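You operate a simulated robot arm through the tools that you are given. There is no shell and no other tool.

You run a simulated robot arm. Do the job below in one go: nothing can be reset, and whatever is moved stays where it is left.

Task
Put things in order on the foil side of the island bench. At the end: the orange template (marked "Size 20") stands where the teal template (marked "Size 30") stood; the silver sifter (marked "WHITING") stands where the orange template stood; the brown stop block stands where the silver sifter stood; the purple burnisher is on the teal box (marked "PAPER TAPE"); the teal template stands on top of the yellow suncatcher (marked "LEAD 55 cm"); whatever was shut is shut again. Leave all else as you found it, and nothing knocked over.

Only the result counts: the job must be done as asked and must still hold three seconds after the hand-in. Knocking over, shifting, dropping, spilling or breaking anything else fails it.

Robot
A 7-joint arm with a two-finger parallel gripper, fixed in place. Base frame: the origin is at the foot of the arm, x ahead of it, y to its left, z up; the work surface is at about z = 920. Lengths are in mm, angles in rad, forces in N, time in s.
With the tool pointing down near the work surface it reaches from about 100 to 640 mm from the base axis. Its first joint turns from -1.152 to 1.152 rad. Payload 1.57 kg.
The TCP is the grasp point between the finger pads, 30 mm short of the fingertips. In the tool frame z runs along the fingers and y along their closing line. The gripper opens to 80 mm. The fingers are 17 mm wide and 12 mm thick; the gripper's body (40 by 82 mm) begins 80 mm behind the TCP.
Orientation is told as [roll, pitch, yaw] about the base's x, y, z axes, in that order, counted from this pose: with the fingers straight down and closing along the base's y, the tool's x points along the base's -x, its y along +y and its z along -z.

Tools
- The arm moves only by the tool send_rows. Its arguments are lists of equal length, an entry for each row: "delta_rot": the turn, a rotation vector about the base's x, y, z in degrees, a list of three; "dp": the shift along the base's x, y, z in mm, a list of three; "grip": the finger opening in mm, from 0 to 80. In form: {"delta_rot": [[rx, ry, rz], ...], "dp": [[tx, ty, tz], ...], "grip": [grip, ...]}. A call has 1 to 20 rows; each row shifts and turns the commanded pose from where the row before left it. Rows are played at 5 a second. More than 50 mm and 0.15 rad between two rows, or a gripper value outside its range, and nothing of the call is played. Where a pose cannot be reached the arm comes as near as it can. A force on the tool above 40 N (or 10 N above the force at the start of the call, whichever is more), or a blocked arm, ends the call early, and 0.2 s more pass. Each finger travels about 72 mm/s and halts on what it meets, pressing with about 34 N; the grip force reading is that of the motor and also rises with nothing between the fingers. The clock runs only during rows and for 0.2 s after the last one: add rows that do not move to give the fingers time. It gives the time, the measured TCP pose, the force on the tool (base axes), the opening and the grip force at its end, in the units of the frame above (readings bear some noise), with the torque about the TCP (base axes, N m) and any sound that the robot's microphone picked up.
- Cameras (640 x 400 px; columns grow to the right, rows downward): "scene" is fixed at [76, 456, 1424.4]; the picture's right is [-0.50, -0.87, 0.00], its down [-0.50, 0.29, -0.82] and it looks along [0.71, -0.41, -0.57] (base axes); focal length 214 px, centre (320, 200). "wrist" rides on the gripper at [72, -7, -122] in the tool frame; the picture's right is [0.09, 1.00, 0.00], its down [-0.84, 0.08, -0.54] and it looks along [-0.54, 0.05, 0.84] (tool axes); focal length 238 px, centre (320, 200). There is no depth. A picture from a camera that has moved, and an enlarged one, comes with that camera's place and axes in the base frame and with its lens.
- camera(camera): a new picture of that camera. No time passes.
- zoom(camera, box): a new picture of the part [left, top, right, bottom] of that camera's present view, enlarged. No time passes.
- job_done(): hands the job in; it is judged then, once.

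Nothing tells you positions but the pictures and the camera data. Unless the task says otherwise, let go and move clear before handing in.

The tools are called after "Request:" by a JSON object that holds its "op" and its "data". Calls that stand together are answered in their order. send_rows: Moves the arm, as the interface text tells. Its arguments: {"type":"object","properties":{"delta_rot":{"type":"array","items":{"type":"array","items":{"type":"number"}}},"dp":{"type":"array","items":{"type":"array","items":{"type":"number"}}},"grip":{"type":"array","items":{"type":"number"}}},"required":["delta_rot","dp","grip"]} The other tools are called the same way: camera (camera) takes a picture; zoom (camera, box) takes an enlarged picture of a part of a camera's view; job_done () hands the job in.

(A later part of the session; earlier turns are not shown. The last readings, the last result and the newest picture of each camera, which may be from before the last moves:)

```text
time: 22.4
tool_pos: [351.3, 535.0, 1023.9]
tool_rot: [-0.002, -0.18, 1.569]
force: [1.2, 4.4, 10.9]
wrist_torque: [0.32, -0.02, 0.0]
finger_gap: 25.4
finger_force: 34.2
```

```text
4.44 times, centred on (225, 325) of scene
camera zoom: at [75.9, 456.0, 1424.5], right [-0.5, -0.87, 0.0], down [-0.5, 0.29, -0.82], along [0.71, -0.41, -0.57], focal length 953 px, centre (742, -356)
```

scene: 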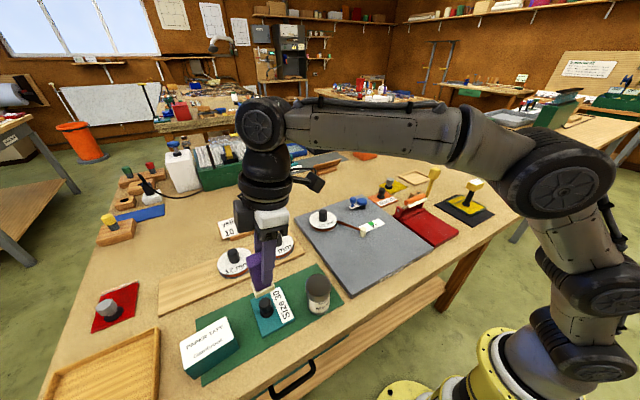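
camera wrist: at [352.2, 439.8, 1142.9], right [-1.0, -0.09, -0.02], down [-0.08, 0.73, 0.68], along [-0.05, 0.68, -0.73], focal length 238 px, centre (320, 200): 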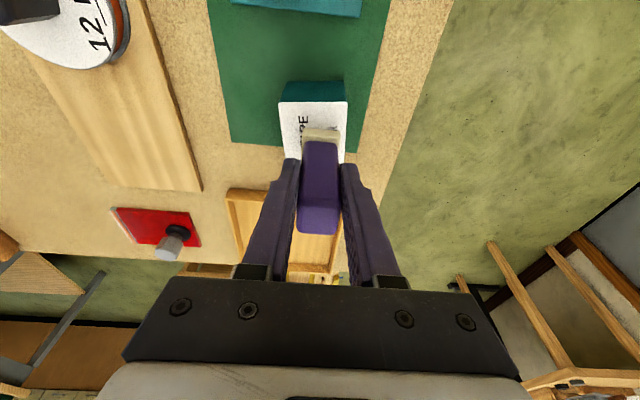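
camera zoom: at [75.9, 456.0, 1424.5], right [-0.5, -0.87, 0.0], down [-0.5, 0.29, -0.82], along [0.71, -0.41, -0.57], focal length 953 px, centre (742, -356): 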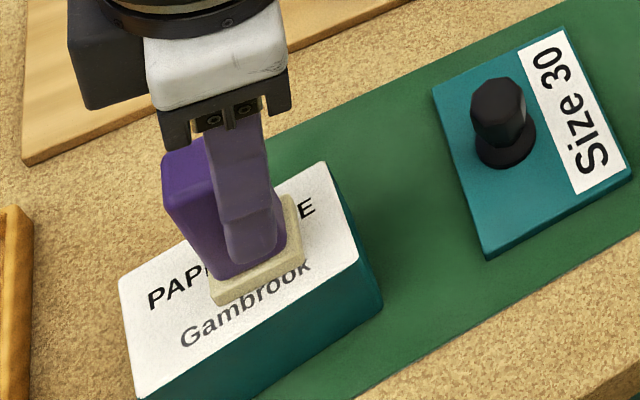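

There's still about 11 N upward force, so I'll ease up a bit more.

Request:
{"op": "send_rows", "data": {"delta_rot": [[0, 0, 0], [0, 0, 0], [0, 0, 0]], "dp": [[0, 0, 1.5], [0, 0, 0], [0, 0, 0]], "grip": [15, 15, 15]}}

```text
time: 23.2
tool_pos: [350.7, 534.1, 1024.4]
tool_rot: [0.0, -0.172, 1.572]
force: [1.5, 1.1, 6.4]
wrist_torque: [0.23, -0.1, -0.06]
finger_gap: 25.5
finger_force: 33.8
```

Request:
{"op": "send_rows", "data": {"delta_rot": [[0, 0, 0], [0, 0, 0], [0, 0, 0]], "dp": [[0, 0, 1.2], [0, 0, 0], [0, 0, 0]], "grip": [15, 15, 15]}}

Request:
{"op": "zoom", "data": {"camera": "scene", "box": [180, 280, 270, 370]}}

```text
time: 24.0
tool_pos: [350.1, 534.5, 1025.9]
tool_rot: [0.002, -0.17, 1.57]
force: [-1.1, 0.1, -0.6]
wrist_torque: [0.0, 0.02, 0.02]
finger_gap: 25.1
finger_force: 34.3
```

```text
4.44 times, centred on (225, 325) of scene
camera zoom: at [76.0, 456.0, 1424.4], right [-0.5, -0.87, 0.0], down [-0.5, 0.29, -0.82], along [0.71, -0.41, -0.57], focal length 953 px, centre (742, -356)
```

zoom: 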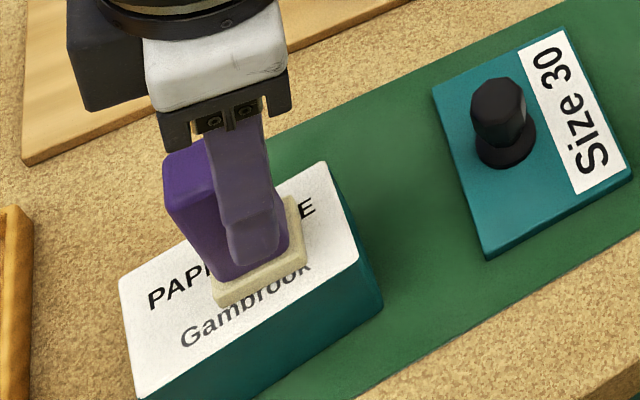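

The load is gone, so the burnisher is just at or barely above the surface. I'll lower 0.8 mm and open the fingers, then rise along the tilt.

Request:
{"op": "send_rows", "data": {"delta_rot": [[0, 0, 0], [0, 0, 0], [0, 0, 0], [0, 0, 0], [0, 0, 0]], "dp": [[0, 0, -0.8], [0, 0, 0], [0, 0, 0], [0, 0, 0], [0, 0, 0]], "grip": [15, 30, 50, 60, 60]}}

Request:
{"op": "zoom", "data": {"camera": "scene", "box": [180, 280, 270, 370]}}

Request:
{"op": "camera", "data": {"camera": "wrist"}}

```text
time: 25.2
tool_pos: [350.2, 535.1, 1024.6]
tool_rot: [0.0, -0.174, 1.57]
force: [0.0, 0.5, 0.4]
wrist_torque: [0.02, 0.02, 0.0]
finger_gap: 59.9
finger_force: 0.0
```

```text
4.44 times, centred on (225, 325) of scene
camera zoom: at [76.0, 456.0, 1424.4], right [-0.5, -0.87, 0.0], down [-0.5, 0.29, -0.82], along [0.71, -0.41, -0.57], focal length 953 px, centre (742, -356)
```

zoom: 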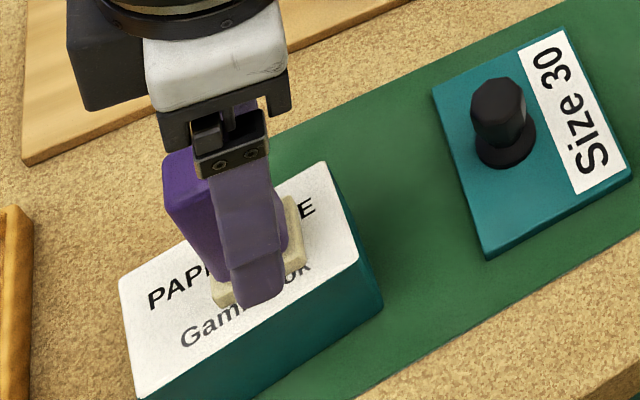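

```text
taken
camera wrist: at [356.8, 442.4, 1132.1], right [-1.0, -0.09, -0.02], down [-0.08, 0.73, 0.68], along [-0.05, 0.68, -0.73], focal length 238 px, centre (320, 200)
```

wrist: 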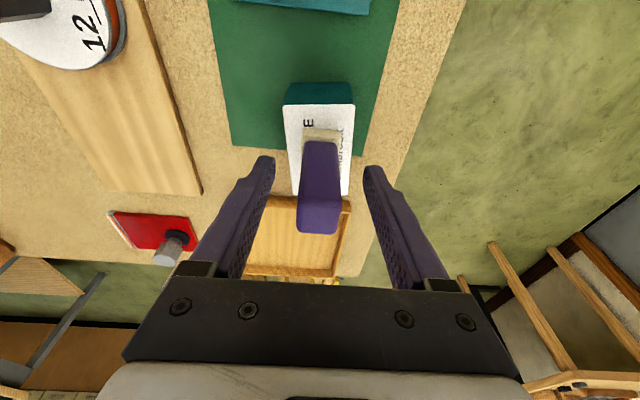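

The burnisher stands alone on the box. I'll retreat inward and up with the fingers passing along its sides, then turn back to straight-down with yaw 0 for the teal template.

Request:
{"op": "send_rows", "data": {"delta_rot": [[0, 0, 0], [0, 0, 0], [0, 0, 0], [0, 0, 0]], "dp": [[0, -12, 20], [0, -25, 28], [0, -27, 28], [0, 0, 0]], "grip": [60, 60, 60, 60]}}

Request:
{"op": "camera", "data": {"camera": "wrist"}}

Request:
{"op": "zoom", "data": {"camera": "scene", "box": [160, 230, 320, 390]}}

```text
time: 26.2
tool_pos: [349.4, 473.6, 1102.6]
tool_rot: [0.0, -0.176, 1.572]
force: [-0.1, -0.4, 0.4]
wrist_torque: [-0.01, -0.02, 0.0]
finger_gap: 60.0
finger_force: 0.0
```

```text
taken
camera wrist: at [356.0, 381.0, 1209.0], right [-1.0, -0.09, -0.02], down [-0.08, 0.73, 0.68], along [-0.05, 0.68, -0.73], focal length 238 px, centre (320, 200)
```

wrist: 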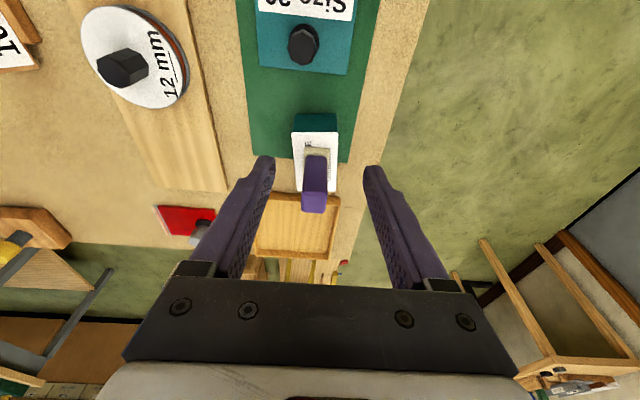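

```text
2.50 times, centred on (240, 310) of scene
camera zoom: at [76.0, 456.0, 1424.4], right [-0.5, -0.87, 0.0], down [-0.5, 0.29, -0.82], along [0.71, -0.41, -0.57], focal length 536 px, centre (520, -75)
```

zoom: 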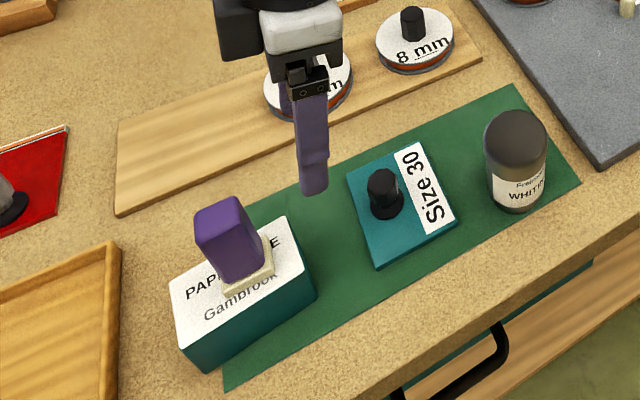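

The burnisher is stable on the box. Now I'll rotate back to yaw 0, vertical, over the teal template's knob.

Request:
{"op": "send_rows", "data": {"delta_rot": [[0, 0, -6], [0, 0, -6], [0, 0, -6], [0, 0, -6], [0, 0, -6], [0, 0, -6], [0, 0, -6], [0, 0, -6], [0, 0, -6], [0, 0, -6], [0, 0, -6], [0, 0, -6], [0, 0, -6], [0, 0, -6], [0, 0, -6], [0, 5, 0], [0, 5, 0], [0, 0, 0]], "dp": [[1, -3, -1], [1, -3, -1], [1, -3, -1], [1, -3, -1], [1, -3, -1], [1, -3, -1], [1, -3, -1], [1, -3, -1], [1, -3, -1], [1, -3, -1], [1, -3, -1], [1, -3, -1], [1, -3, -1], [1, -3, -1], [1, -3, -1], [0, 0, 0], [0, 0, 0], [0, 0, 0]], "grip": [60, 60, 60, 60, 60, 60, 60, 60, 60, 60, 60, 60, 60, 60, 60, 60, 60, 60]}}

Request:
{"op": "camera", "data": {"camera": "wrist"}}

Request:
{"op": "zoom", "data": {"camera": "wrist", "box": [240, 90, 400, 190]}}

```text
time: 30.0
tool_pos: [364.3, 426.0, 1086.2]
tool_rot: [0.0, -0.001, 0.001]
force: [-1.4, 0.1, 0.1]
wrist_torque: [0.01, -0.01, -0.03]
finger_gap: 60.1
finger_force: 0.1
```

```text
taken
camera wrist: at [292.7, 419.1, 1208.2], right [-0.09, 1.0, 0.0], down [0.84, 0.08, 0.54], along [0.54, 0.05, -0.84], focal length 238 px, centre (320, 200)
```

wrist: 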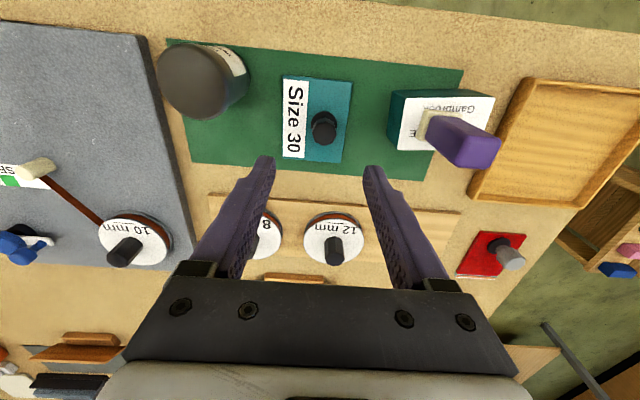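

```text
4.00 times, centred on (320, 140) of wrist
camera zoom: at [292.7, 419.1, 1208.2], right [-0.09, 1.0, 0.0], down [0.84, 0.08, 0.54], along [0.54, 0.05, -0.84], focal length 953 px, centre (320, 440)
```

zoom: 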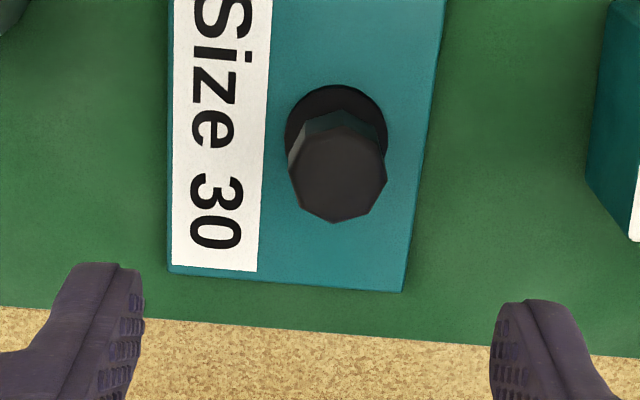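

The knob's top is near (367,430,964). I'll come down to just above it and check the centring.

Request:
{"op": "send_rows", "data": {"delta_rot": [[0, 0, 0], [0, 0, 0], [0, 0, 0]], "dp": [[1.4, 2.2, -42], [1.3, 2.2, -41], [0, 0, 0]], "grip": [60, 60, 60]}}

Request:
{"op": "camera", "data": {"camera": "wrist"}}

Request:
{"op": "zoom", "data": {"camera": "wrist", "box": [240, 90, 400, 190]}}

```text
time: 30.8
tool_pos: [368.7, 434.2, 1004.3]
tool_rot: [-0.001, 0.001, 0.0]
force: [0.1, 0.7, 0.1]
wrist_torque: [0.02, -0.01, 0.02]
finger_gap: 60.0
finger_force: 0.0
```

```text
taken
camera wrist: at [296.3, 426.7, 1125.8], right [-0.09, 1.0, 0.0], down [0.84, 0.08, 0.54], along [0.54, 0.05, -0.84], focal length 238 px, centre (320, 200)
```

wrist: 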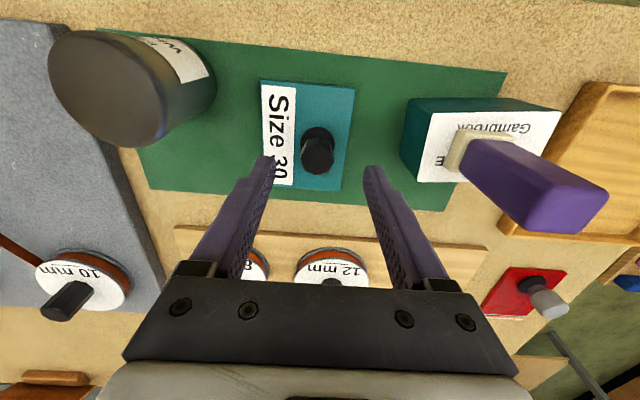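

```text
4.00 times, centred on (320, 140) of wrist
camera zoom: at [296.3, 426.7, 1125.8], right [-0.09, 1.0, 0.0], down [0.84, 0.08, 0.54], along [0.54, 0.05, -0.84], focal length 953 px, centre (320, 440)
```

zoom: 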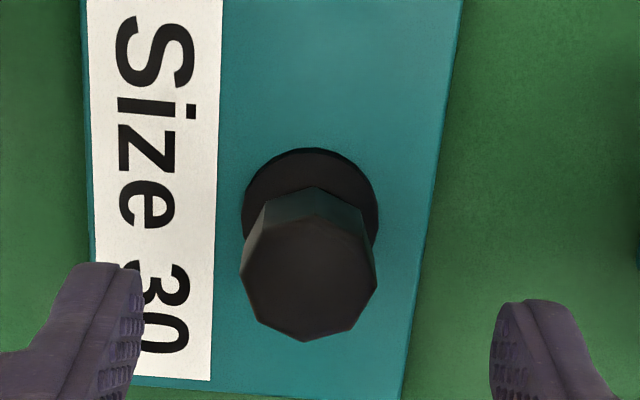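

The knob sits about 2 mm to the left of the finger midline. I'll correct, go down and close on the knob.

Request:
{"op": "send_rows", "data": {"delta_rot": [[0, 0, 0], [0, 0, 0], [0, 0, 0], [0, 0, 0], [0, 0, 0], [0, 0, 0]], "dp": [[-3, -2, -19], [0, 0, -19], [0, 0, 0], [0, 0, 0], [0, 0, 0], [0, 0, 0]], "grip": [60, 60, 60, 40, 12, 12]}}

Request:
{"op": "camera", "data": {"camera": "wrist"}}

Request:
{"op": "zoom", "data": {"camera": "scene", "box": [200, 230, 340, 350]}}

```text
time: 32.2
tool_pos: [365.3, 428.7, 965.9]
tool_rot: [0.001, -0.001, 0.001]
force: [-0.1, -0.1, 0.4]
wrist_torque: [0.02, -0.01, -0.01]
finger_gap: 26.4
finger_force: 33.9
```

```text
taken
camera wrist: at [292.8, 422.5, 1087.0], right [-0.09, 1.0, 0.0], down [0.84, 0.08, 0.54], along [0.54, 0.05, -0.84], focal length 238 px, centre (320, 200)
```

wrist: 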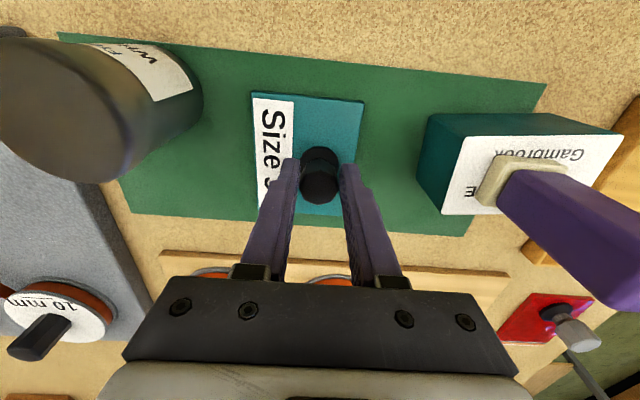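

```text
3.33 times, centred on (270, 290) of scene
camera zoom: at [76.0, 456.0, 1424.4], right [-0.5, -0.87, 0.0], down [-0.5, 0.29, -0.82], along [0.71, -0.41, -0.57], focal length 715 px, centre (487, -100)
```

zoom: 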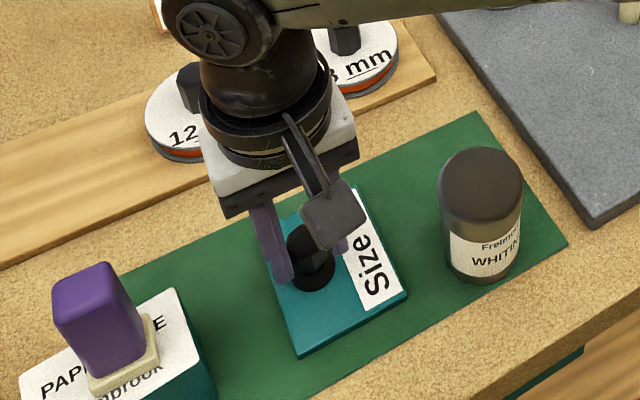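

The knob is gripped at 26.4 mm, with the TCP at (365.3,428.7,965.9). I'll lift the teal template and check that it hangs level.

Request:
{"op": "send_rows", "data": {"delta_rot": [[0, 0, 0], [0, 0, 0], [0, 0, 0], [0, 0, 0], [0, 0, 0], [0, 0, 0]], "dp": [[0, 0, 10], [0, 0, 25], [0, 0, 45], [0, 0, 45], [0, 0, 45], [0, 0, 0]], "grip": [12, 12, 12, 12, 12, 12]}}

Request:
{"op": "camera", "data": {"camera": "wrist"}}

Request:
{"op": "zoom", "data": {"camera": "scene", "box": [180, 100, 380, 340]}}

```text
time: 33.6
tool_pos: [362.9, 428.6, 1136.6]
tool_rot: [0.0, -0.002, -0.001]
force: [0.6, -0.7, -0.2]
wrist_torque: [0.04, 0.05, -0.03]
finger_gap: 26.6
finger_force: 34.4
```

```text
taken
camera wrist: at [290.9, 421.3, 1256.5], right [-0.09, 1.0, 0.0], down [0.84, 0.08, 0.54], along [0.54, 0.05, -0.84], focal length 238 px, centre (320, 200)
```

wrist: 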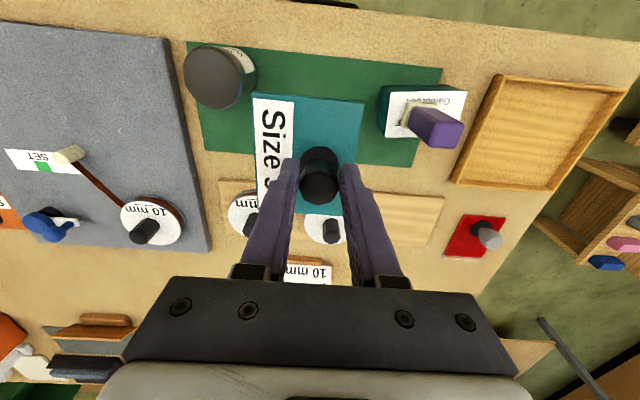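

```text
1.67 times, centred on (280, 220) of scene
camera zoom: at [76.0, 456.0, 1424.4], right [-0.5, -0.87, 0.0], down [-0.5, 0.29, -0.82], along [0.71, -0.41, -0.57], focal length 358 px, centre (387, 167)
```

zoom: 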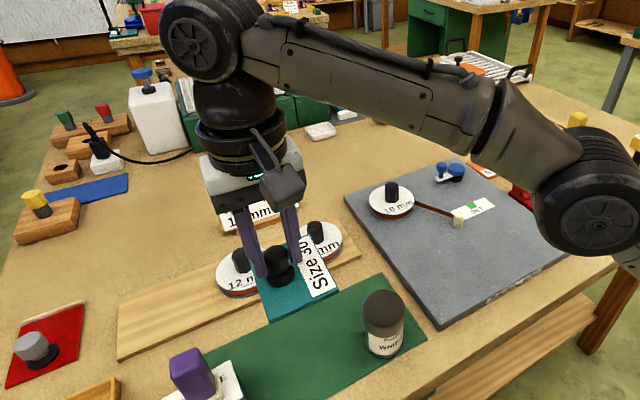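

The template hangs level and stays put in the grip. I'll carry it across to the suncatcher at this height.

Request:
{"op": "send_rows", "data": {"delta_rot": [[0, 0, 0], [0, 0, 0], [0, 0, 0], [0, 0, 0], [0, 0, 0], [0, 0, 0], [0, 0, 0], [0, 0, 0], [0, 0, 0], [0, 0, 0], [0, 0, 0], [0, 0, 0], [0, 0, 0], [0, 0, 0], [0, 0, 0], [0, 0, 0], [0, 0, 0], [0, 0, 0], [0, 0, 0]], "dp": [[1.2, -45, 0], [1.2, -45, 0], [1.2, -45, 0], [1.2, -45, 0], [1.2, -45, 0], [1.2, -45, 0], [1.2, -45, 0], [1.2, -45, 0], [1.2, -45, 0], [1.2, -45, 0], [1.2, -45, 0], [1.2, -45, 0], [1.2, -45, 0], [1.2, -45, 0], [1.2, -45, 0], [1.2, -45, 0], [1.2, -45, 0], [0, -40, 0], [0, 0, 0]], "grip": [12, 12, 12, 12, 12, 12, 12, 12, 12, 12, 12, 12, 12, 12, 12, 12, 12, 12, 12]}}

Request:
{"op": "camera", "data": {"camera": "wrist"}}

Request:
{"op": "zoom", "data": {"camera": "scene", "box": [380, 80, 540, 240]}}

```text
time: 37.6
tool_pos: [385.8, -374.7, 1135.1]
tool_rot: [-0.001, 0.001, 0.001]
force: [-0.5, 0.0, 0.1]
wrist_torque: [0.0, 0.02, 0.01]
finger_gap: 26.0
finger_force: 34.2
```

```text
taken
camera wrist: at [313.5, -381.8, 1255.9], right [-0.09, 1.0, 0.0], down [0.84, 0.08, 0.54], along [0.54, 0.05, -0.84], focal length 238 px, centre (320, 200)
```

wrist: 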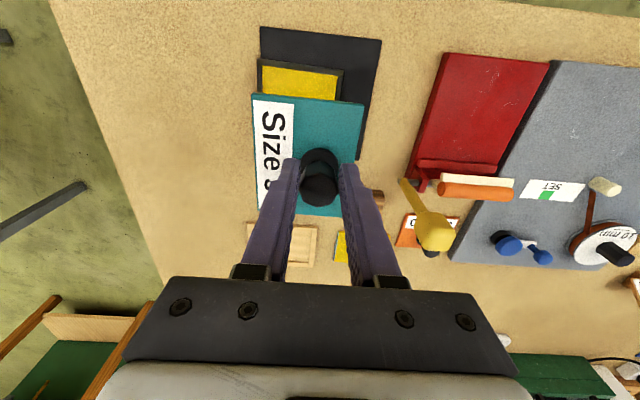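

```text
2.50 times, centred on (460, 160) of scene
camera zoom: at [76.0, 456.0, 1424.4], right [-0.5, -0.87, 0.0], down [-0.5, 0.29, -0.82], along [0.71, -0.41, -0.57], focal length 536 px, centre (-30, 300)
```

zoom: 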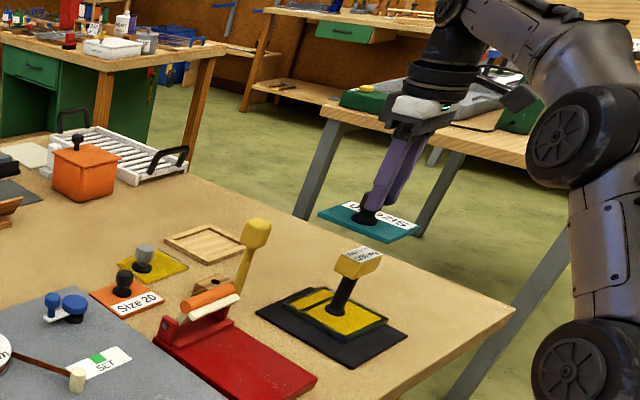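

The template is close to the suncatcher. I'll shift so its middle comes over the labelled top block and stop about 15 mm above to check from the scene camera.

Request:
{"op": "send_rows", "data": {"delta_rot": [[0, 0, 0], [0, 0, 0], [0, 0, 0], [0, 0, 0]], "dp": [[2.5, -11, -20], [2.5, -11, -20], [0, 0, -18], [0, 0, 0]], "grip": [12, 12, 12, 12]}}

Request:
{"op": "camera", "data": {"camera": "wrist"}}

Request:
{"op": "zoom", "data": {"camera": "scene", "box": [410, 130, 530, 230]}}

```text
time: 38.6
tool_pos: [390.1, -396.6, 1080.8]
tool_rot: [-0.005, -0.006, -0.001]
force: [-2.8, 3.6, 19.1]
wrist_torque: [0.34, 0.34, 0.02]
finger_gap: 26.0
finger_force: 33.7
```

```text
taken
camera wrist: at [317.0, -403.5, 1202.0], right [-0.09, 1.0, -0.01], down [0.83, 0.08, 0.55], along [0.54, 0.05, -0.84], focal length 238 px, centre (320, 200)
```

wrist: 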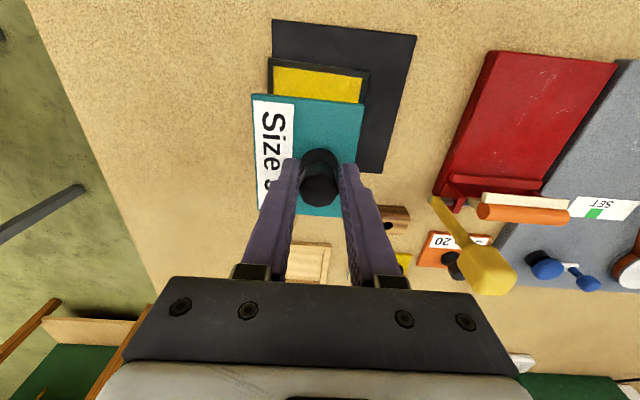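

```text
4.00 times, centred on (470, 180) of scene
camera zoom: at [75.7, 456.4, 1424.3], right [-0.5, -0.87, 0.0], down [-0.5, 0.29, -0.82], along [0.71, -0.41, -0.57], focal length 858 px, centre (-280, 280)
```

zoom: 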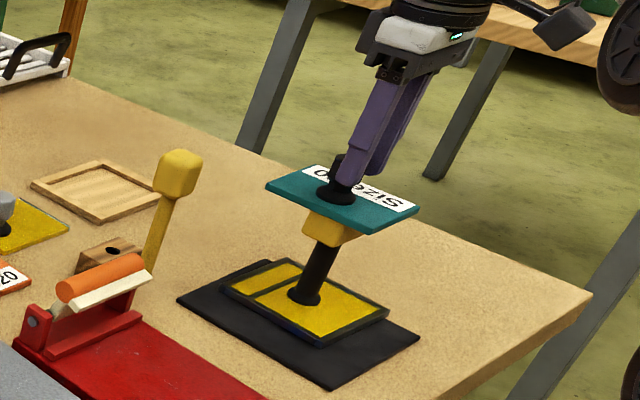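

Contact came earlier than expected, at TCP z about 1081 with 19 N, so the block top is higher than I estimated. The scene view shows the plate nearly centred on the block, so I'll ease off and recheck.

Request:
{"op": "send_rows", "data": {"delta_rot": [[0, 0, 0], [0, 0, 0], [0, 0, 0]], "dp": [[0, 0, 4], [0, 0, 4], [0, 0, 0]], "grip": [12, 12, 12]}}

Request:
{"op": "zoom", "data": {"camera": "scene", "box": [430, 150, 510, 220]}}

Request:
{"op": "zoom", "data": {"camera": "wrist", "box": [240, 0, 440, 230]}}

```text
time: 39.4
tool_pos: [388.6, -397.3, 1083.8]
tool_rot: [0.002, 0.001, 0.002]
force: [0.2, -0.6, -0.4]
wrist_torque: [0.01, 0.01, 0.0]
finger_gap: 25.8
finger_force: 33.7
```

```text
5.71 times, centred on (470, 185) of scene
camera zoom: at [76.0, 456.0, 1424.4], right [-0.5, -0.87, 0.0], down [-0.5, 0.29, -0.82], along [0.71, -0.41, -0.57], focal length 1226 px, centre (-537, 286)
```

zoom: 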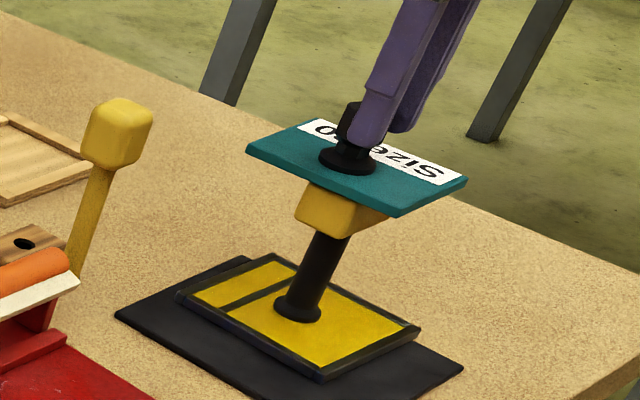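

```text
1.74 times, centred on (340, 115) of wrist
camera zoom: at [316.8, -405.0, 1205.5], right [-0.09, 1.0, 0.0], down [0.84, 0.08, 0.54], along [0.54, 0.05, -0.84], focal length 414 px, centre (285, 348)
```

zoom: 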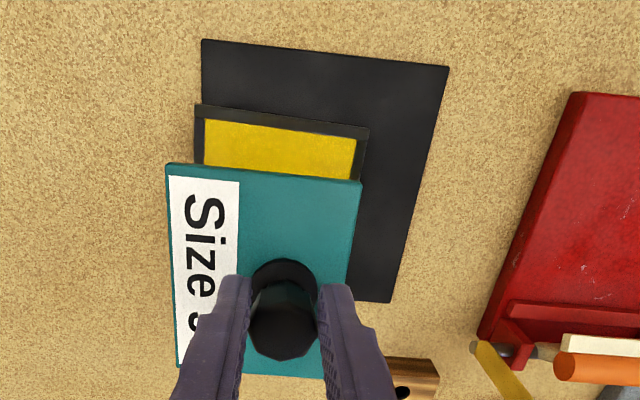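

With the load off, I can compare the plate with the block and the post base. Shifting about 4 mm in y will bring its balance point nearer the block's middle. Then I'll lower in small steps.

Request:
{"op": "send_rows", "data": {"delta_rot": [[0, 0, 0], [0, 0, 0], [0, 0, 0], [0, 0, 0]], "dp": [[-1, 4, 0], [0, 0, -2], [0, 0, -1], [0, 0, 0]], "grip": [12, 12, 12, 12]}}

Request:
{"op": "zoom", "data": {"camera": "scene", "box": [430, 150, 510, 220]}}

```text
time: 40.4
tool_pos: [387.7, -394.7, 1082.1]
tool_rot: [0.0, 0.0, 0.0]
force: [-0.1, -0.1, -0.3]
wrist_torque: [0.0, -0.02, 0.02]
finger_gap: 25.9
finger_force: 33.7
```

```text
5.71 times, centred on (470, 185) of scene
camera zoom: at [76.0, 456.0, 1424.4], right [-0.5, -0.87, 0.0], down [-0.5, 0.29, -0.82], along [0.71, -0.41, -0.57], focal length 1226 px, centre (-537, 286)
```

zoom: 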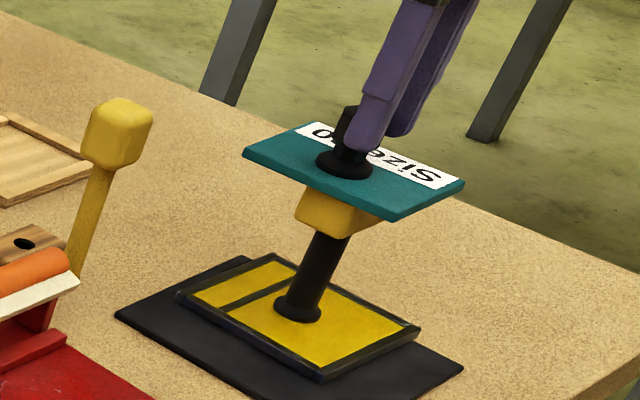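

Request:
{"op": "send_rows", "data": {"delta_rot": [[0, 0, 0], [0, 0, 0], [0, 0, 0], [0, 0, 0]], "dp": [[-2, -1, 0], [0, 0, -1], [0, 0, 0], [0, 0, 0]], "grip": [12, 12, 12, 12]}}

```text
time: 41.4
tool_pos: [387.1, -394.5, 1081.6]
tool_rot: [0.0, 0.0, -0.001]
force: [-0.3, 0.4, -0.9]
wrist_torque: [0.0, 0.01, -0.01]
finger_gap: 25.8
finger_force: 34.5
```

No contact yet, so I'll continue downward by small steps.

Request:
{"op": "send_rows", "data": {"delta_rot": [[0, 0, 0], [0, 0, 0], [0, 0, 0]], "dp": [[0, 0, -1], [0, 0, 0], [0, 0, 0]], "grip": [12, 12, 12]}}

```text
time: 42.2
tool_pos: [385.6, -395.5, 1081.3]
tool_rot: [0.001, 0.001, 0.0]
force: [0.7, 0.0, 1.5]
wrist_torque: [0.05, -0.08, 0.01]
finger_gap: 25.5
finger_force: 33.9
```

There's a light contact of about 1.5 N, so the template rests on the block. I'll open the fingers gradually.

Request:
{"op": "send_rows", "data": {"delta_rot": [[0, 0, 0], [0, 0, 0], [0, 0, 0], [0, 0, 0], [0, 0, 0]], "dp": [[0, 0, -0.4], [0, 0, 0], [0, 0, 0], [0, 0, 0], [0, 0, 0]], "grip": [12, 28, 40, 56, 56]}}

Request:
{"op": "camera", "data": {"camera": "wrist"}}

Request:
{"op": "zoom", "data": {"camera": "scene", "box": [430, 150, 510, 220]}}

```text
time: 43.4
tool_pos: [385.3, -394.4, 1079.2]
tool_rot: [-0.001, 0.0, 0.0]
force: [0.2, 0.4, 0.5]
wrist_torque: [0.0, -0.03, -0.01]
finger_gap: 55.8
finger_force: 0.1
```

```text
taken
camera wrist: at [313.9, -401.8, 1201.1], right [-0.09, 1.0, 0.0], down [0.84, 0.08, 0.54], along [0.54, 0.05, -0.84], focal length 238 px, centre (320, 200)
```

wrist: 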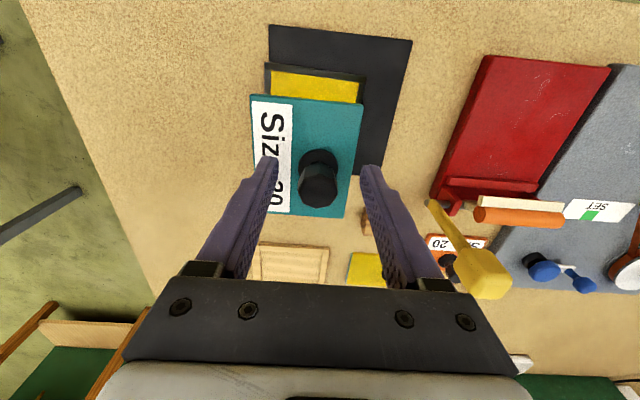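

```text
5.71 times, centred on (470, 185) of scene
camera zoom: at [76.0, 456.0, 1424.4], right [-0.5, -0.87, 0.0], down [-0.5, 0.29, -0.82], along [0.71, -0.41, -0.57], focal length 1226 px, centre (-537, 286)
```

zoom: 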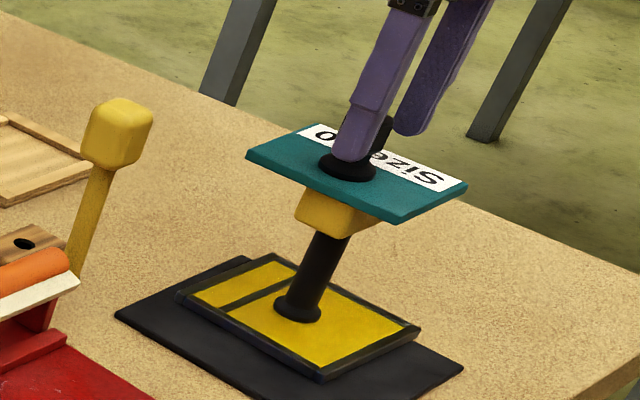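

The teal template stands level on the suncatcher. I'll rise straight up clear of it and move towards the orange template, staying above the lever.

Request:
{"op": "send_rows", "data": {"delta_rot": [[0, 0, 0], [0, 0, 0], [0, 0, 0], [0, 0, 0], [0, 0, 0], [0, 0, 0], [0, 0, 0], [0, 0, 0], [0, 0, 0], [0, 0, 0]], "dp": [[0, 0, 20], [0, 0, 35], [-10, 30, 15], [18, 42, 0], [18, 42, 0], [18, 42, 0], [18, 42, 0], [18, 42, 0], [18, 4, 0], [0, 0, 0]], "grip": [56, 56, 56, 56, 56, 56, 56, 56, 60, 60]}}

Request:
{"op": "camera", "data": {"camera": "wrist"}}

Request:
{"op": "zoom", "data": {"camera": "scene", "box": [380, 140, 540, 240]}}

```text
time: 45.6
tool_pos: [484.0, -152.6, 1150.8]
tool_rot: [0.0, 0.0, 0.001]
force: [-0.1, -1.2, 0.9]
wrist_torque: [0.02, 0.0, 0.0]
finger_gap: 59.9
finger_force: 0.0
```

```text
taken
camera wrist: at [411.6, -158.8, 1271.7], right [-0.09, 1.0, 0.0], down [0.84, 0.08, 0.54], along [0.54, 0.05, -0.84], focal length 238 px, centre (320, 200)
```

wrist: 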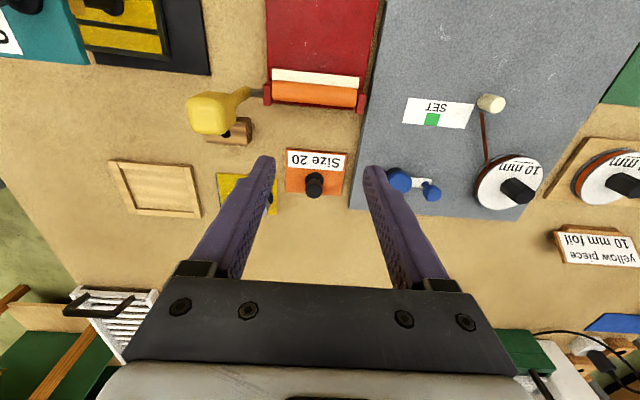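

```text
4.00 times, centred on (460, 190) of scene
camera zoom: at [76.0, 456.0, 1424.4], right [-0.5, -0.87, 0.0], down [-0.5, 0.29, -0.82], along [0.71, -0.41, -0.57], focal length 858 px, centre (-240, 240)
```

zoom: 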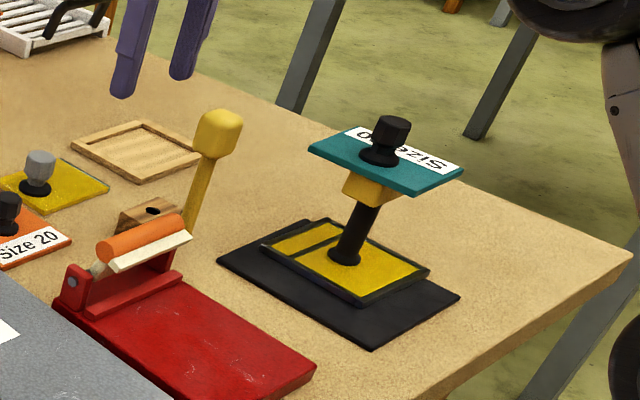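

The teal template stands well on the suncatcher. Now I'll come down over the orange template's knob.

Request:
{"op": "send_rows", "data": {"delta_rot": [[0, 0, 0], [0, 0, 0], [0, 0, 0], [0, 0, 0], [0, 0, 0]], "dp": [[24, 0, -36], [26, 0, -36], [27, 0, -34], [28, 0, -32], [0, 0, 0]], "grip": [60, 60, 60, 60, 60]}}

Request:
{"op": "camera", "data": {"camera": "wrist"}}

Request:
{"op": "zoom", "data": {"camera": "wrist", "box": [240, 90, 400, 190]}}

```text
time: 46.8
tool_pos: [591.3, -153.2, 1012.1]
tool_rot: [0.0, -0.001, -0.001]
force: [0.2, -0.1, 0.2]
wrist_torque: [-0.03, 0.02, 0.02]
finger_gap: 60.0
finger_force: 0.1
```

```text
taken
camera wrist: at [519.9, -160.3, 1133.4], right [-0.09, 1.0, 0.0], down [0.84, 0.08, 0.54], along [0.54, 0.05, -0.84], focal length 238 px, centre (320, 200)
```

wrist: 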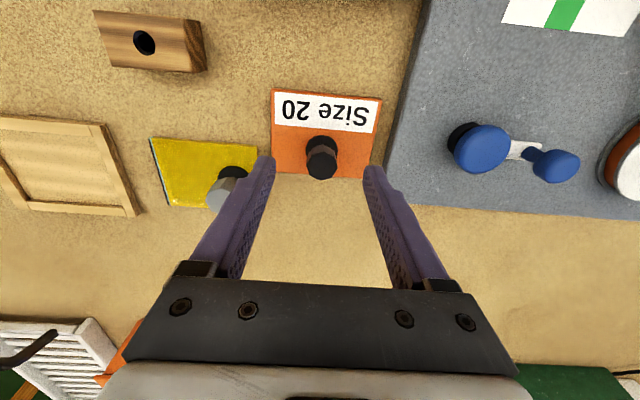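

```text
4.00 times, centred on (320, 140) of wrist
camera zoom: at [519.9, -160.3, 1133.4], right [-0.09, 1.0, 0.0], down [0.84, 0.08, 0.54], along [0.54, 0.05, -0.84], focal length 953 px, centre (320, 440)
```

zoom: 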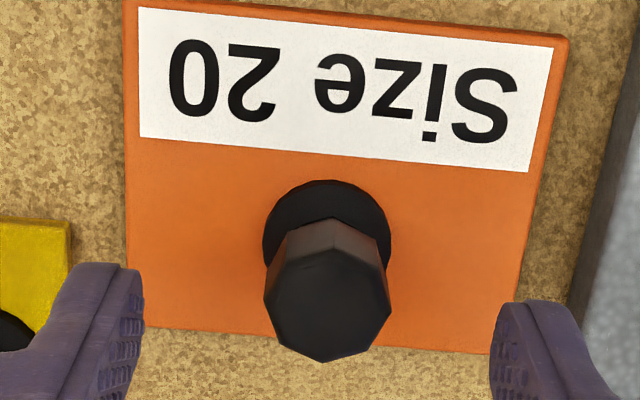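

Re-reading the depths, the table is really nearer z 911 and the orange knob is at about (601,-151) with its top near z 955. I'll align, descend to z 960 and close.

Request:
{"op": "send_rows", "data": {"delta_rot": [[0, 0, 0], [0, 0, 0], [0, 0, 0], [0, 0, 0], [0, 0, 0], [0, 0, 0], [0, 0, 0]], "dp": [[9, 2, -12], [0, 0, -20], [0, 0, -20], [0, 0, 0], [0, 0, 0], [0, 0, 0], [0, 0, 0]], "grip": [60, 60, 60, 60, 40, 12, 12]}}

Request:
{"op": "camera", "data": {"camera": "wrist"}}

Request:
{"op": "zoom", "data": {"camera": "wrist", "box": [240, 110, 400, 210]}}

```text
time: 48.4
tool_pos: [599.0, -150.6, 960.5]
tool_rot: [0.001, 0.001, -0.001]
force: [0.0, -0.4, -0.3]
wrist_torque: [0.04, -0.02, 0.02]
finger_gap: 26.5
finger_force: 34.1
```

```text
taken
camera wrist: at [527.0, -158.0, 1081.7], right [-0.09, 1.0, 0.0], down [0.84, 0.08, 0.54], along [0.54, 0.05, -0.84], focal length 238 px, centre (320, 200)
```

wrist: 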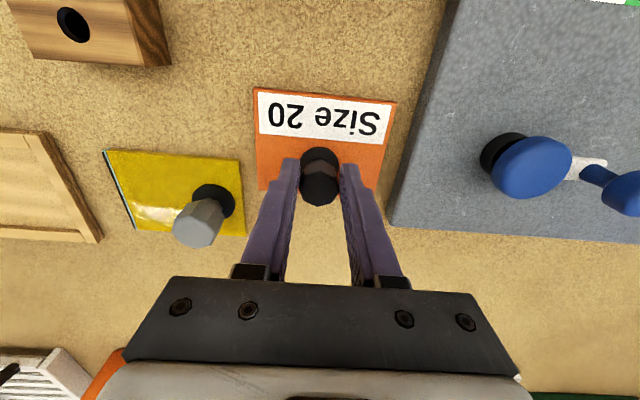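

```text
4.00 times, centred on (320, 160) of wrist
camera zoom: at [527.0, -158.0, 1081.7], right [-0.09, 1.0, 0.0], down [0.84, 0.08, 0.54], along [0.54, 0.05, -0.84], focal length 953 px, centre (320, 360)
```

zoom: 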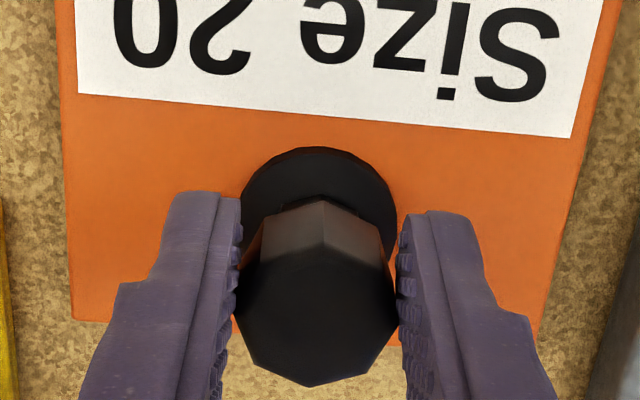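

The orange knob is gripped, with its centre about 4 mm beyond the TCP in x, which puts the orange plate's original centre at (592.5,-150.7). I'll lift straight up, then draw inwards and higher.

Request:
{"op": "send_rows", "data": {"delta_rot": [[0, 0, 0], [0, 0, 0], [0, 0, 0], [0, 0, 0], [0, 0, 0], [0, 0, 0], [0, 0, 0]], "dp": [[0, 0, 12], [0, 0, 30], [-25, 0, 35], [-28, 0, 35], [-28, 0, 35], [-25, 5, 30], [0, 0, 0]], "grip": [12, 12, 12, 12, 12, 12, 12]}}

Request:
{"op": "camera", "data": {"camera": "wrist"}}

Request:
{"op": "zoom", "data": {"camera": "wrist", "box": [240, 110, 400, 210]}}

```text
time: 50.0
tool_pos: [492.8, -143.0, 1139.8]
tool_rot: [-0.002, 0.0, -0.001]
force: [0.2, -0.7, -1.3]
wrist_torque: [0.02, -0.01, 0.03]
finger_gap: 26.8
finger_force: 33.3
```

```text
taken
camera wrist: at [419.8, -149.8, 1260.5], right [-0.09, 1.0, 0.0], down [0.84, 0.08, 0.54], along [0.54, 0.05, -0.84], focal length 238 px, centre (320, 200)
```

wrist: 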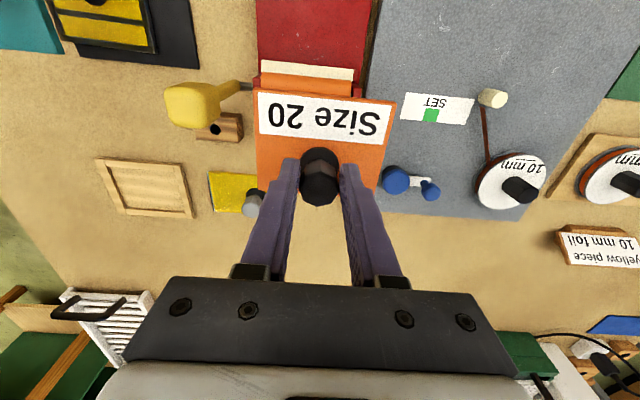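

```text
4.00 times, centred on (320, 160) of wrist
camera zoom: at [419.8, -149.8, 1260.5], right [-0.09, 1.0, 0.0], down [0.84, 0.08, 0.54], along [0.54, 0.05, -0.84], focal length 953 px, centre (320, 360)
```

zoom: 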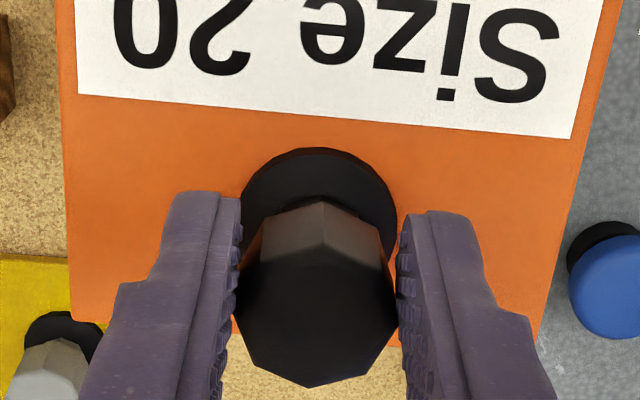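

The grip hasn't slipped. I'll carry the orange template to the left, turning it +90° on the way so it takes the same attitude the teal one had.

Request:
{"op": "send_rows", "data": {"delta_rot": [[0, 0, 6.43], [0, 0, 6.43], [0, 0, 6.43], [0, 0, 6.43], [0, 0, 6.43], [0, 0, 6.43], [0, 0, 6.43], [0, 0, 6.43], [0, 0, 6.43], [0, 0, 6.43], [0, 0, 6.43], [0, 0, 6.43], [0, 0, 6.43], [0, 0, 6.43], [0, 0, 0]], "dp": [[-8.8, 40.6, 0], [-8.8, 40.6, 0], [-8.8, 40.6, 0], [-8.8, 40.6, 0], [-8.8, 40.6, 0], [-8.8, 40.6, 0], [-8.8, 40.6, 0], [-8.8, 40.6, 0], [-8.8, 40.6, 0], [-8.8, 40.6, -5], [-8.8, 40.6, -5], [-8.8, 40.6, -5], [-8.8, 40.6, -5], [-8.8, 40.6, -5], [0, 0, 0]], "grip": [12, 12, 12, 12, 12, 12, 12, 12, 12, 12, 12, 12, 12, 12, 12]}}

Request:
{"op": "camera", "data": {"camera": "wrist"}}

Request:
{"op": "camera", "data": {"camera": "scene"}}

```text
time: 53.2
tool_pos: [368.5, 426.5, 1112.9]
tool_rot: [0.001, 0.001, 1.572]
force: [0.3, 0.1, 0.3]
wrist_torque: [0.0, 0.02, 0.0]
finger_gap: 26.5
finger_force: 34.1
```

```text
taken
camera wrist: at [375.1, 354.3, 1233.9], right [-1.0, -0.09, 0.0], down [-0.08, 0.84, 0.54], along [-0.05, 0.54, -0.84], focal length 238 px, centre (320, 200)
```

wrist: 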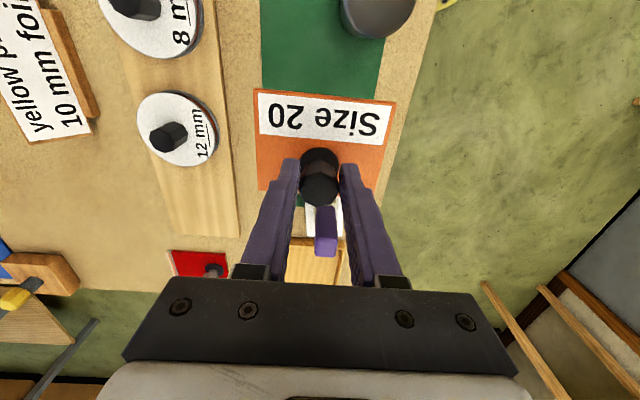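

```text
taken
```

scene: 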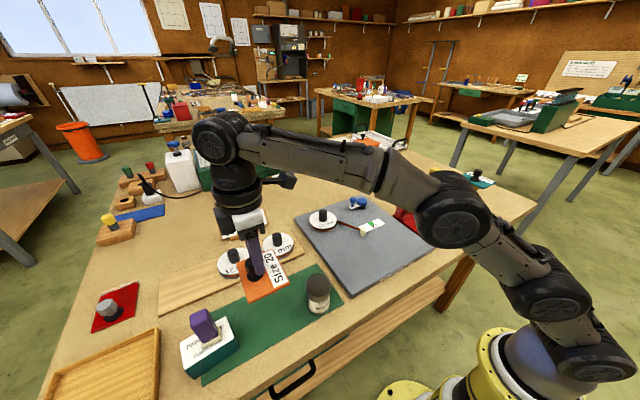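

The orange template is above the empty spot. I'll descend to just above the mat and compare with the original picture.

Request:
{"op": "send_rows", "data": {"delta_rot": [[0, 0, 0], [0, 0, 0], [0, 0, 0], [0, 0, 0]], "dp": [[0.5, 0, -45], [0.5, 0, -45], [0, 0, -40], [0, 0, 0]], "grip": [12, 12, 12, 12]}}

Request:
{"op": "zoom", "data": {"camera": "scene", "box": [160, 240, 360, 400]}}

Request:
{"op": "camera", "data": {"camera": "wrist"}}

```text
time: 54.2
tool_pos: [373.3, 423.3, 978.7]
tool_rot: [0.0, 0.0, 1.571]
force: [0.4, 0.1, -1.2]
wrist_torque: [-0.01, -0.01, 0.0]
finger_gap: 26.7
finger_force: 34.2
```

```text
2.50 times, centred on (260, 320) of scene
camera zoom: at [76.0, 456.0, 1424.4], right [-0.5, -0.87, 0.0], down [-0.5, 0.29, -0.82], along [0.71, -0.41, -0.57], focal length 536 px, centre (470, -100)
```

zoom: 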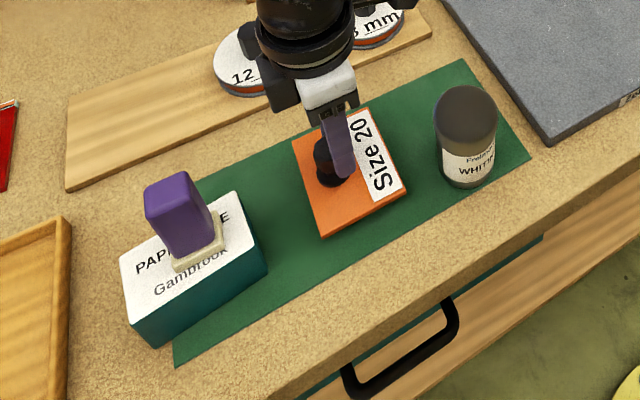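

```text
taken
camera wrist: at [379.1, 352.0, 1100.1], right [-1.0, -0.09, 0.0], down [-0.08, 0.84, 0.54], along [-0.05, 0.54, -0.84], focal length 238 px, centre (320, 200)
```

wrist: 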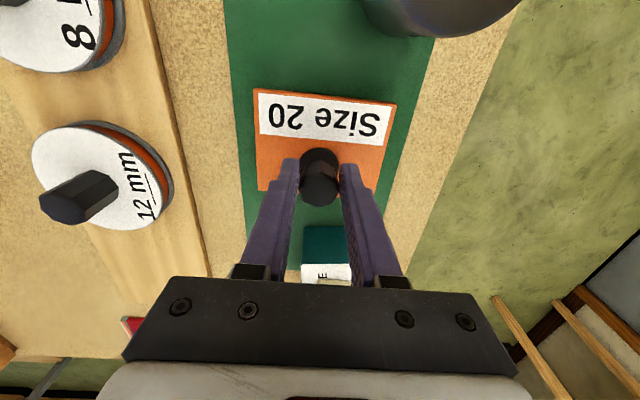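

It lines up within about 3 mm of where the teal plate was in the first picture. I'll lower the rest slowly, watching the force.

Request:
{"op": "send_rows", "data": {"delta_rot": [[0, 0, 0], [0, 0, 0], [0, 0, 0], [0, 0, 0]], "dp": [[-0.5, -1, -6], [0, 0, -5], [0, 0, 0], [0, 0, 0]], "grip": [12, 12, 12, 12]}}

Request:
{"op": "zoom", "data": {"camera": "scene", "box": [160, 240, 360, 400]}}

```text
time: 55.2
tool_pos: [372.1, 422.0, 970.0]
tool_rot: [-0.001, -0.001, 1.571]
force: [-0.2, 0.3, -0.2]
wrist_torque: [0.0, 0.01, 0.02]
finger_gap: 26.7
finger_force: 33.5
```

```text
2.50 times, centred on (260, 320) of scene
camera zoom: at [76.0, 456.0, 1424.4], right [-0.5, -0.87, 0.0], down [-0.5, 0.29, -0.82], along [0.71, -0.41, -0.57], focal length 536 px, centre (470, -100)
```

zoom: 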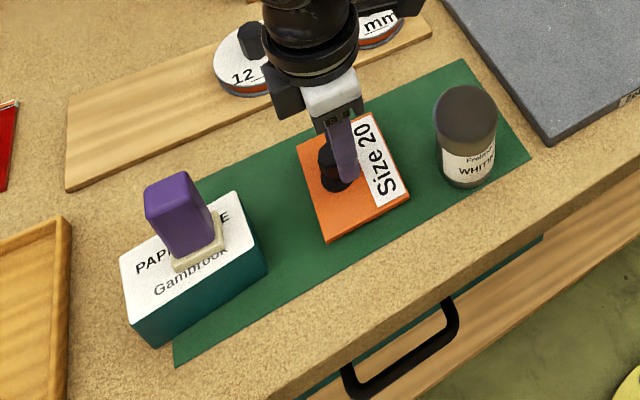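

It's within about 2 px of the old outline. I'll lower further in small steps.

Request:
{"op": "send_rows", "data": {"delta_rot": [[0, 0, 0], [0, 0, 0], [0, 0, 0], [0, 0, 0]], "dp": [[0.5, 1, -2], [0, 0, -1.5], [0, 0, 0], [0, 0, 0]], "grip": [12, 12, 12, 12]}}

```text
time: 56.2
tool_pos: [371.7, 424.3, 965.9]
tool_rot: [-0.002, 0.0, 1.571]
force: [-0.6, 0.3, -0.5]
wrist_torque: [-0.04, 0.0, -0.01]
finger_gap: 26.9
finger_force: 34.1
```

Request:
{"op": "send_rows", "data": {"delta_rot": [[0, 0, 0], [0, 0, 0], [0, 0, 0], [0, 0, 0]], "dp": [[0, 0, -1.2], [0, 0, -1], [0, 0, 0], [0, 0, 0]], "grip": [12, 12, 12, 12]}}

Request:
{"op": "zoom", "data": {"camera": "scene", "box": [220, 260, 320, 340]}}

```text
time: 57.2
tool_pos: [372.4, 424.7, 965.5]
tool_rot: [0.001, 0.001, 1.569]
force: [0.9, -0.3, -0.7]
wrist_torque: [-0.03, 0.0, 0.02]
finger_gap: 26.4
finger_force: 34.2
```

```text
5.00 times, centred on (270, 300) of scene
camera zoom: at [76.0, 456.0, 1424.4], right [-0.5, -0.87, 0.0], down [-0.5, 0.29, -0.82], along [0.71, -0.41, -0.57], focal length 1072 px, centre (570, -300)
```

zoom: 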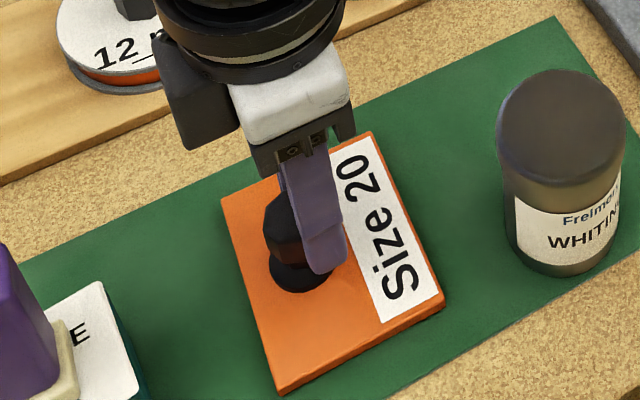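

Still no contact force, so I'll keep stepping down.

Request:
{"op": "send_rows", "data": {"delta_rot": [[0, 0, 0], [0, 0, 0], [0, 0, 0]], "dp": [[0, 0, -1.5], [0, 0, 0], [0, 0, 0]], "grip": [12, 12, 12]}}

```text
time: 58.0
tool_pos: [370.8, 424.0, 963.6]
tool_rot: [0.001, 0.001, 1.57]
force: [-0.1, 0.4, -1.2]
wrist_torque: [0.02, 0.01, 0.01]
finger_gap: 26.9
finger_force: 34.3
```

Request:
{"op": "send_rows", "data": {"delta_rot": [[0, 0, 0], [0, 0, 0], [0, 0, 0]], "dp": [[0, 0, -1.2], [0, 0, 0], [0, 0, 0]], "grip": [12, 12, 12]}}

```text
time: 58.8
tool_pos: [370.5, 424.0, 964.3]
tool_rot: [-0.001, 0.001, 1.57]
force: [0.9, -1.6, 3.3]
wrist_torque: [-0.13, -0.03, 0.06]
finger_gap: 26.5
finger_force: 34.1
```

Contact is light at about 3 N, so the plate rests on the mat. I'll open the fingers.

Request:
{"op": "send_rows", "data": {"delta_rot": [[0, 0, 0], [0, 0, 0], [0, 0, 0], [0, 0, 0], [0, 0, 0]], "dp": [[0, 0, 0], [0, 0, 0], [0, 0, 0], [0, 0, 0], [0, 0, 0]], "grip": [28, 40, 56, 60, 60]}}

Request:
{"op": "zoom", "data": {"camera": "scene", "box": [160, 240, 360, 400]}}

Request:
{"op": "camera", "data": {"camera": "wrist"}}

```text
time: 60.0
tool_pos: [370.6, 424.7, 962.3]
tool_rot: [-0.001, 0.0, 1.571]
force: [-0.1, -0.3, -0.5]
wrist_torque: [-0.01, 0.0, 0.02]
finger_gap: 60.2
finger_force: 0.1
```

```text
2.50 times, centred on (260, 320) of scene
camera zoom: at [76.0, 456.0, 1424.4], right [-0.5, -0.87, 0.0], down [-0.5, 0.29, -0.82], along [0.71, -0.41, -0.57], focal length 536 px, centre (470, -100)
```

zoom: 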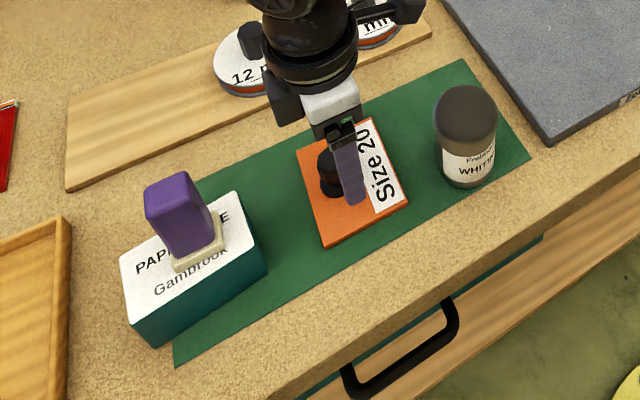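

```text
taken
camera wrist: at [377.2, 351.7, 1084.2], right [-1.0, -0.09, 0.0], down [-0.08, 0.84, 0.54], along [-0.05, 0.54, -0.84], focal length 238 px, centre (320, 200)
```

wrist: 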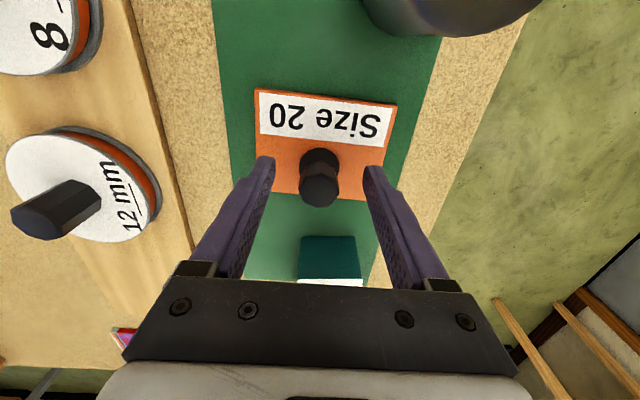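

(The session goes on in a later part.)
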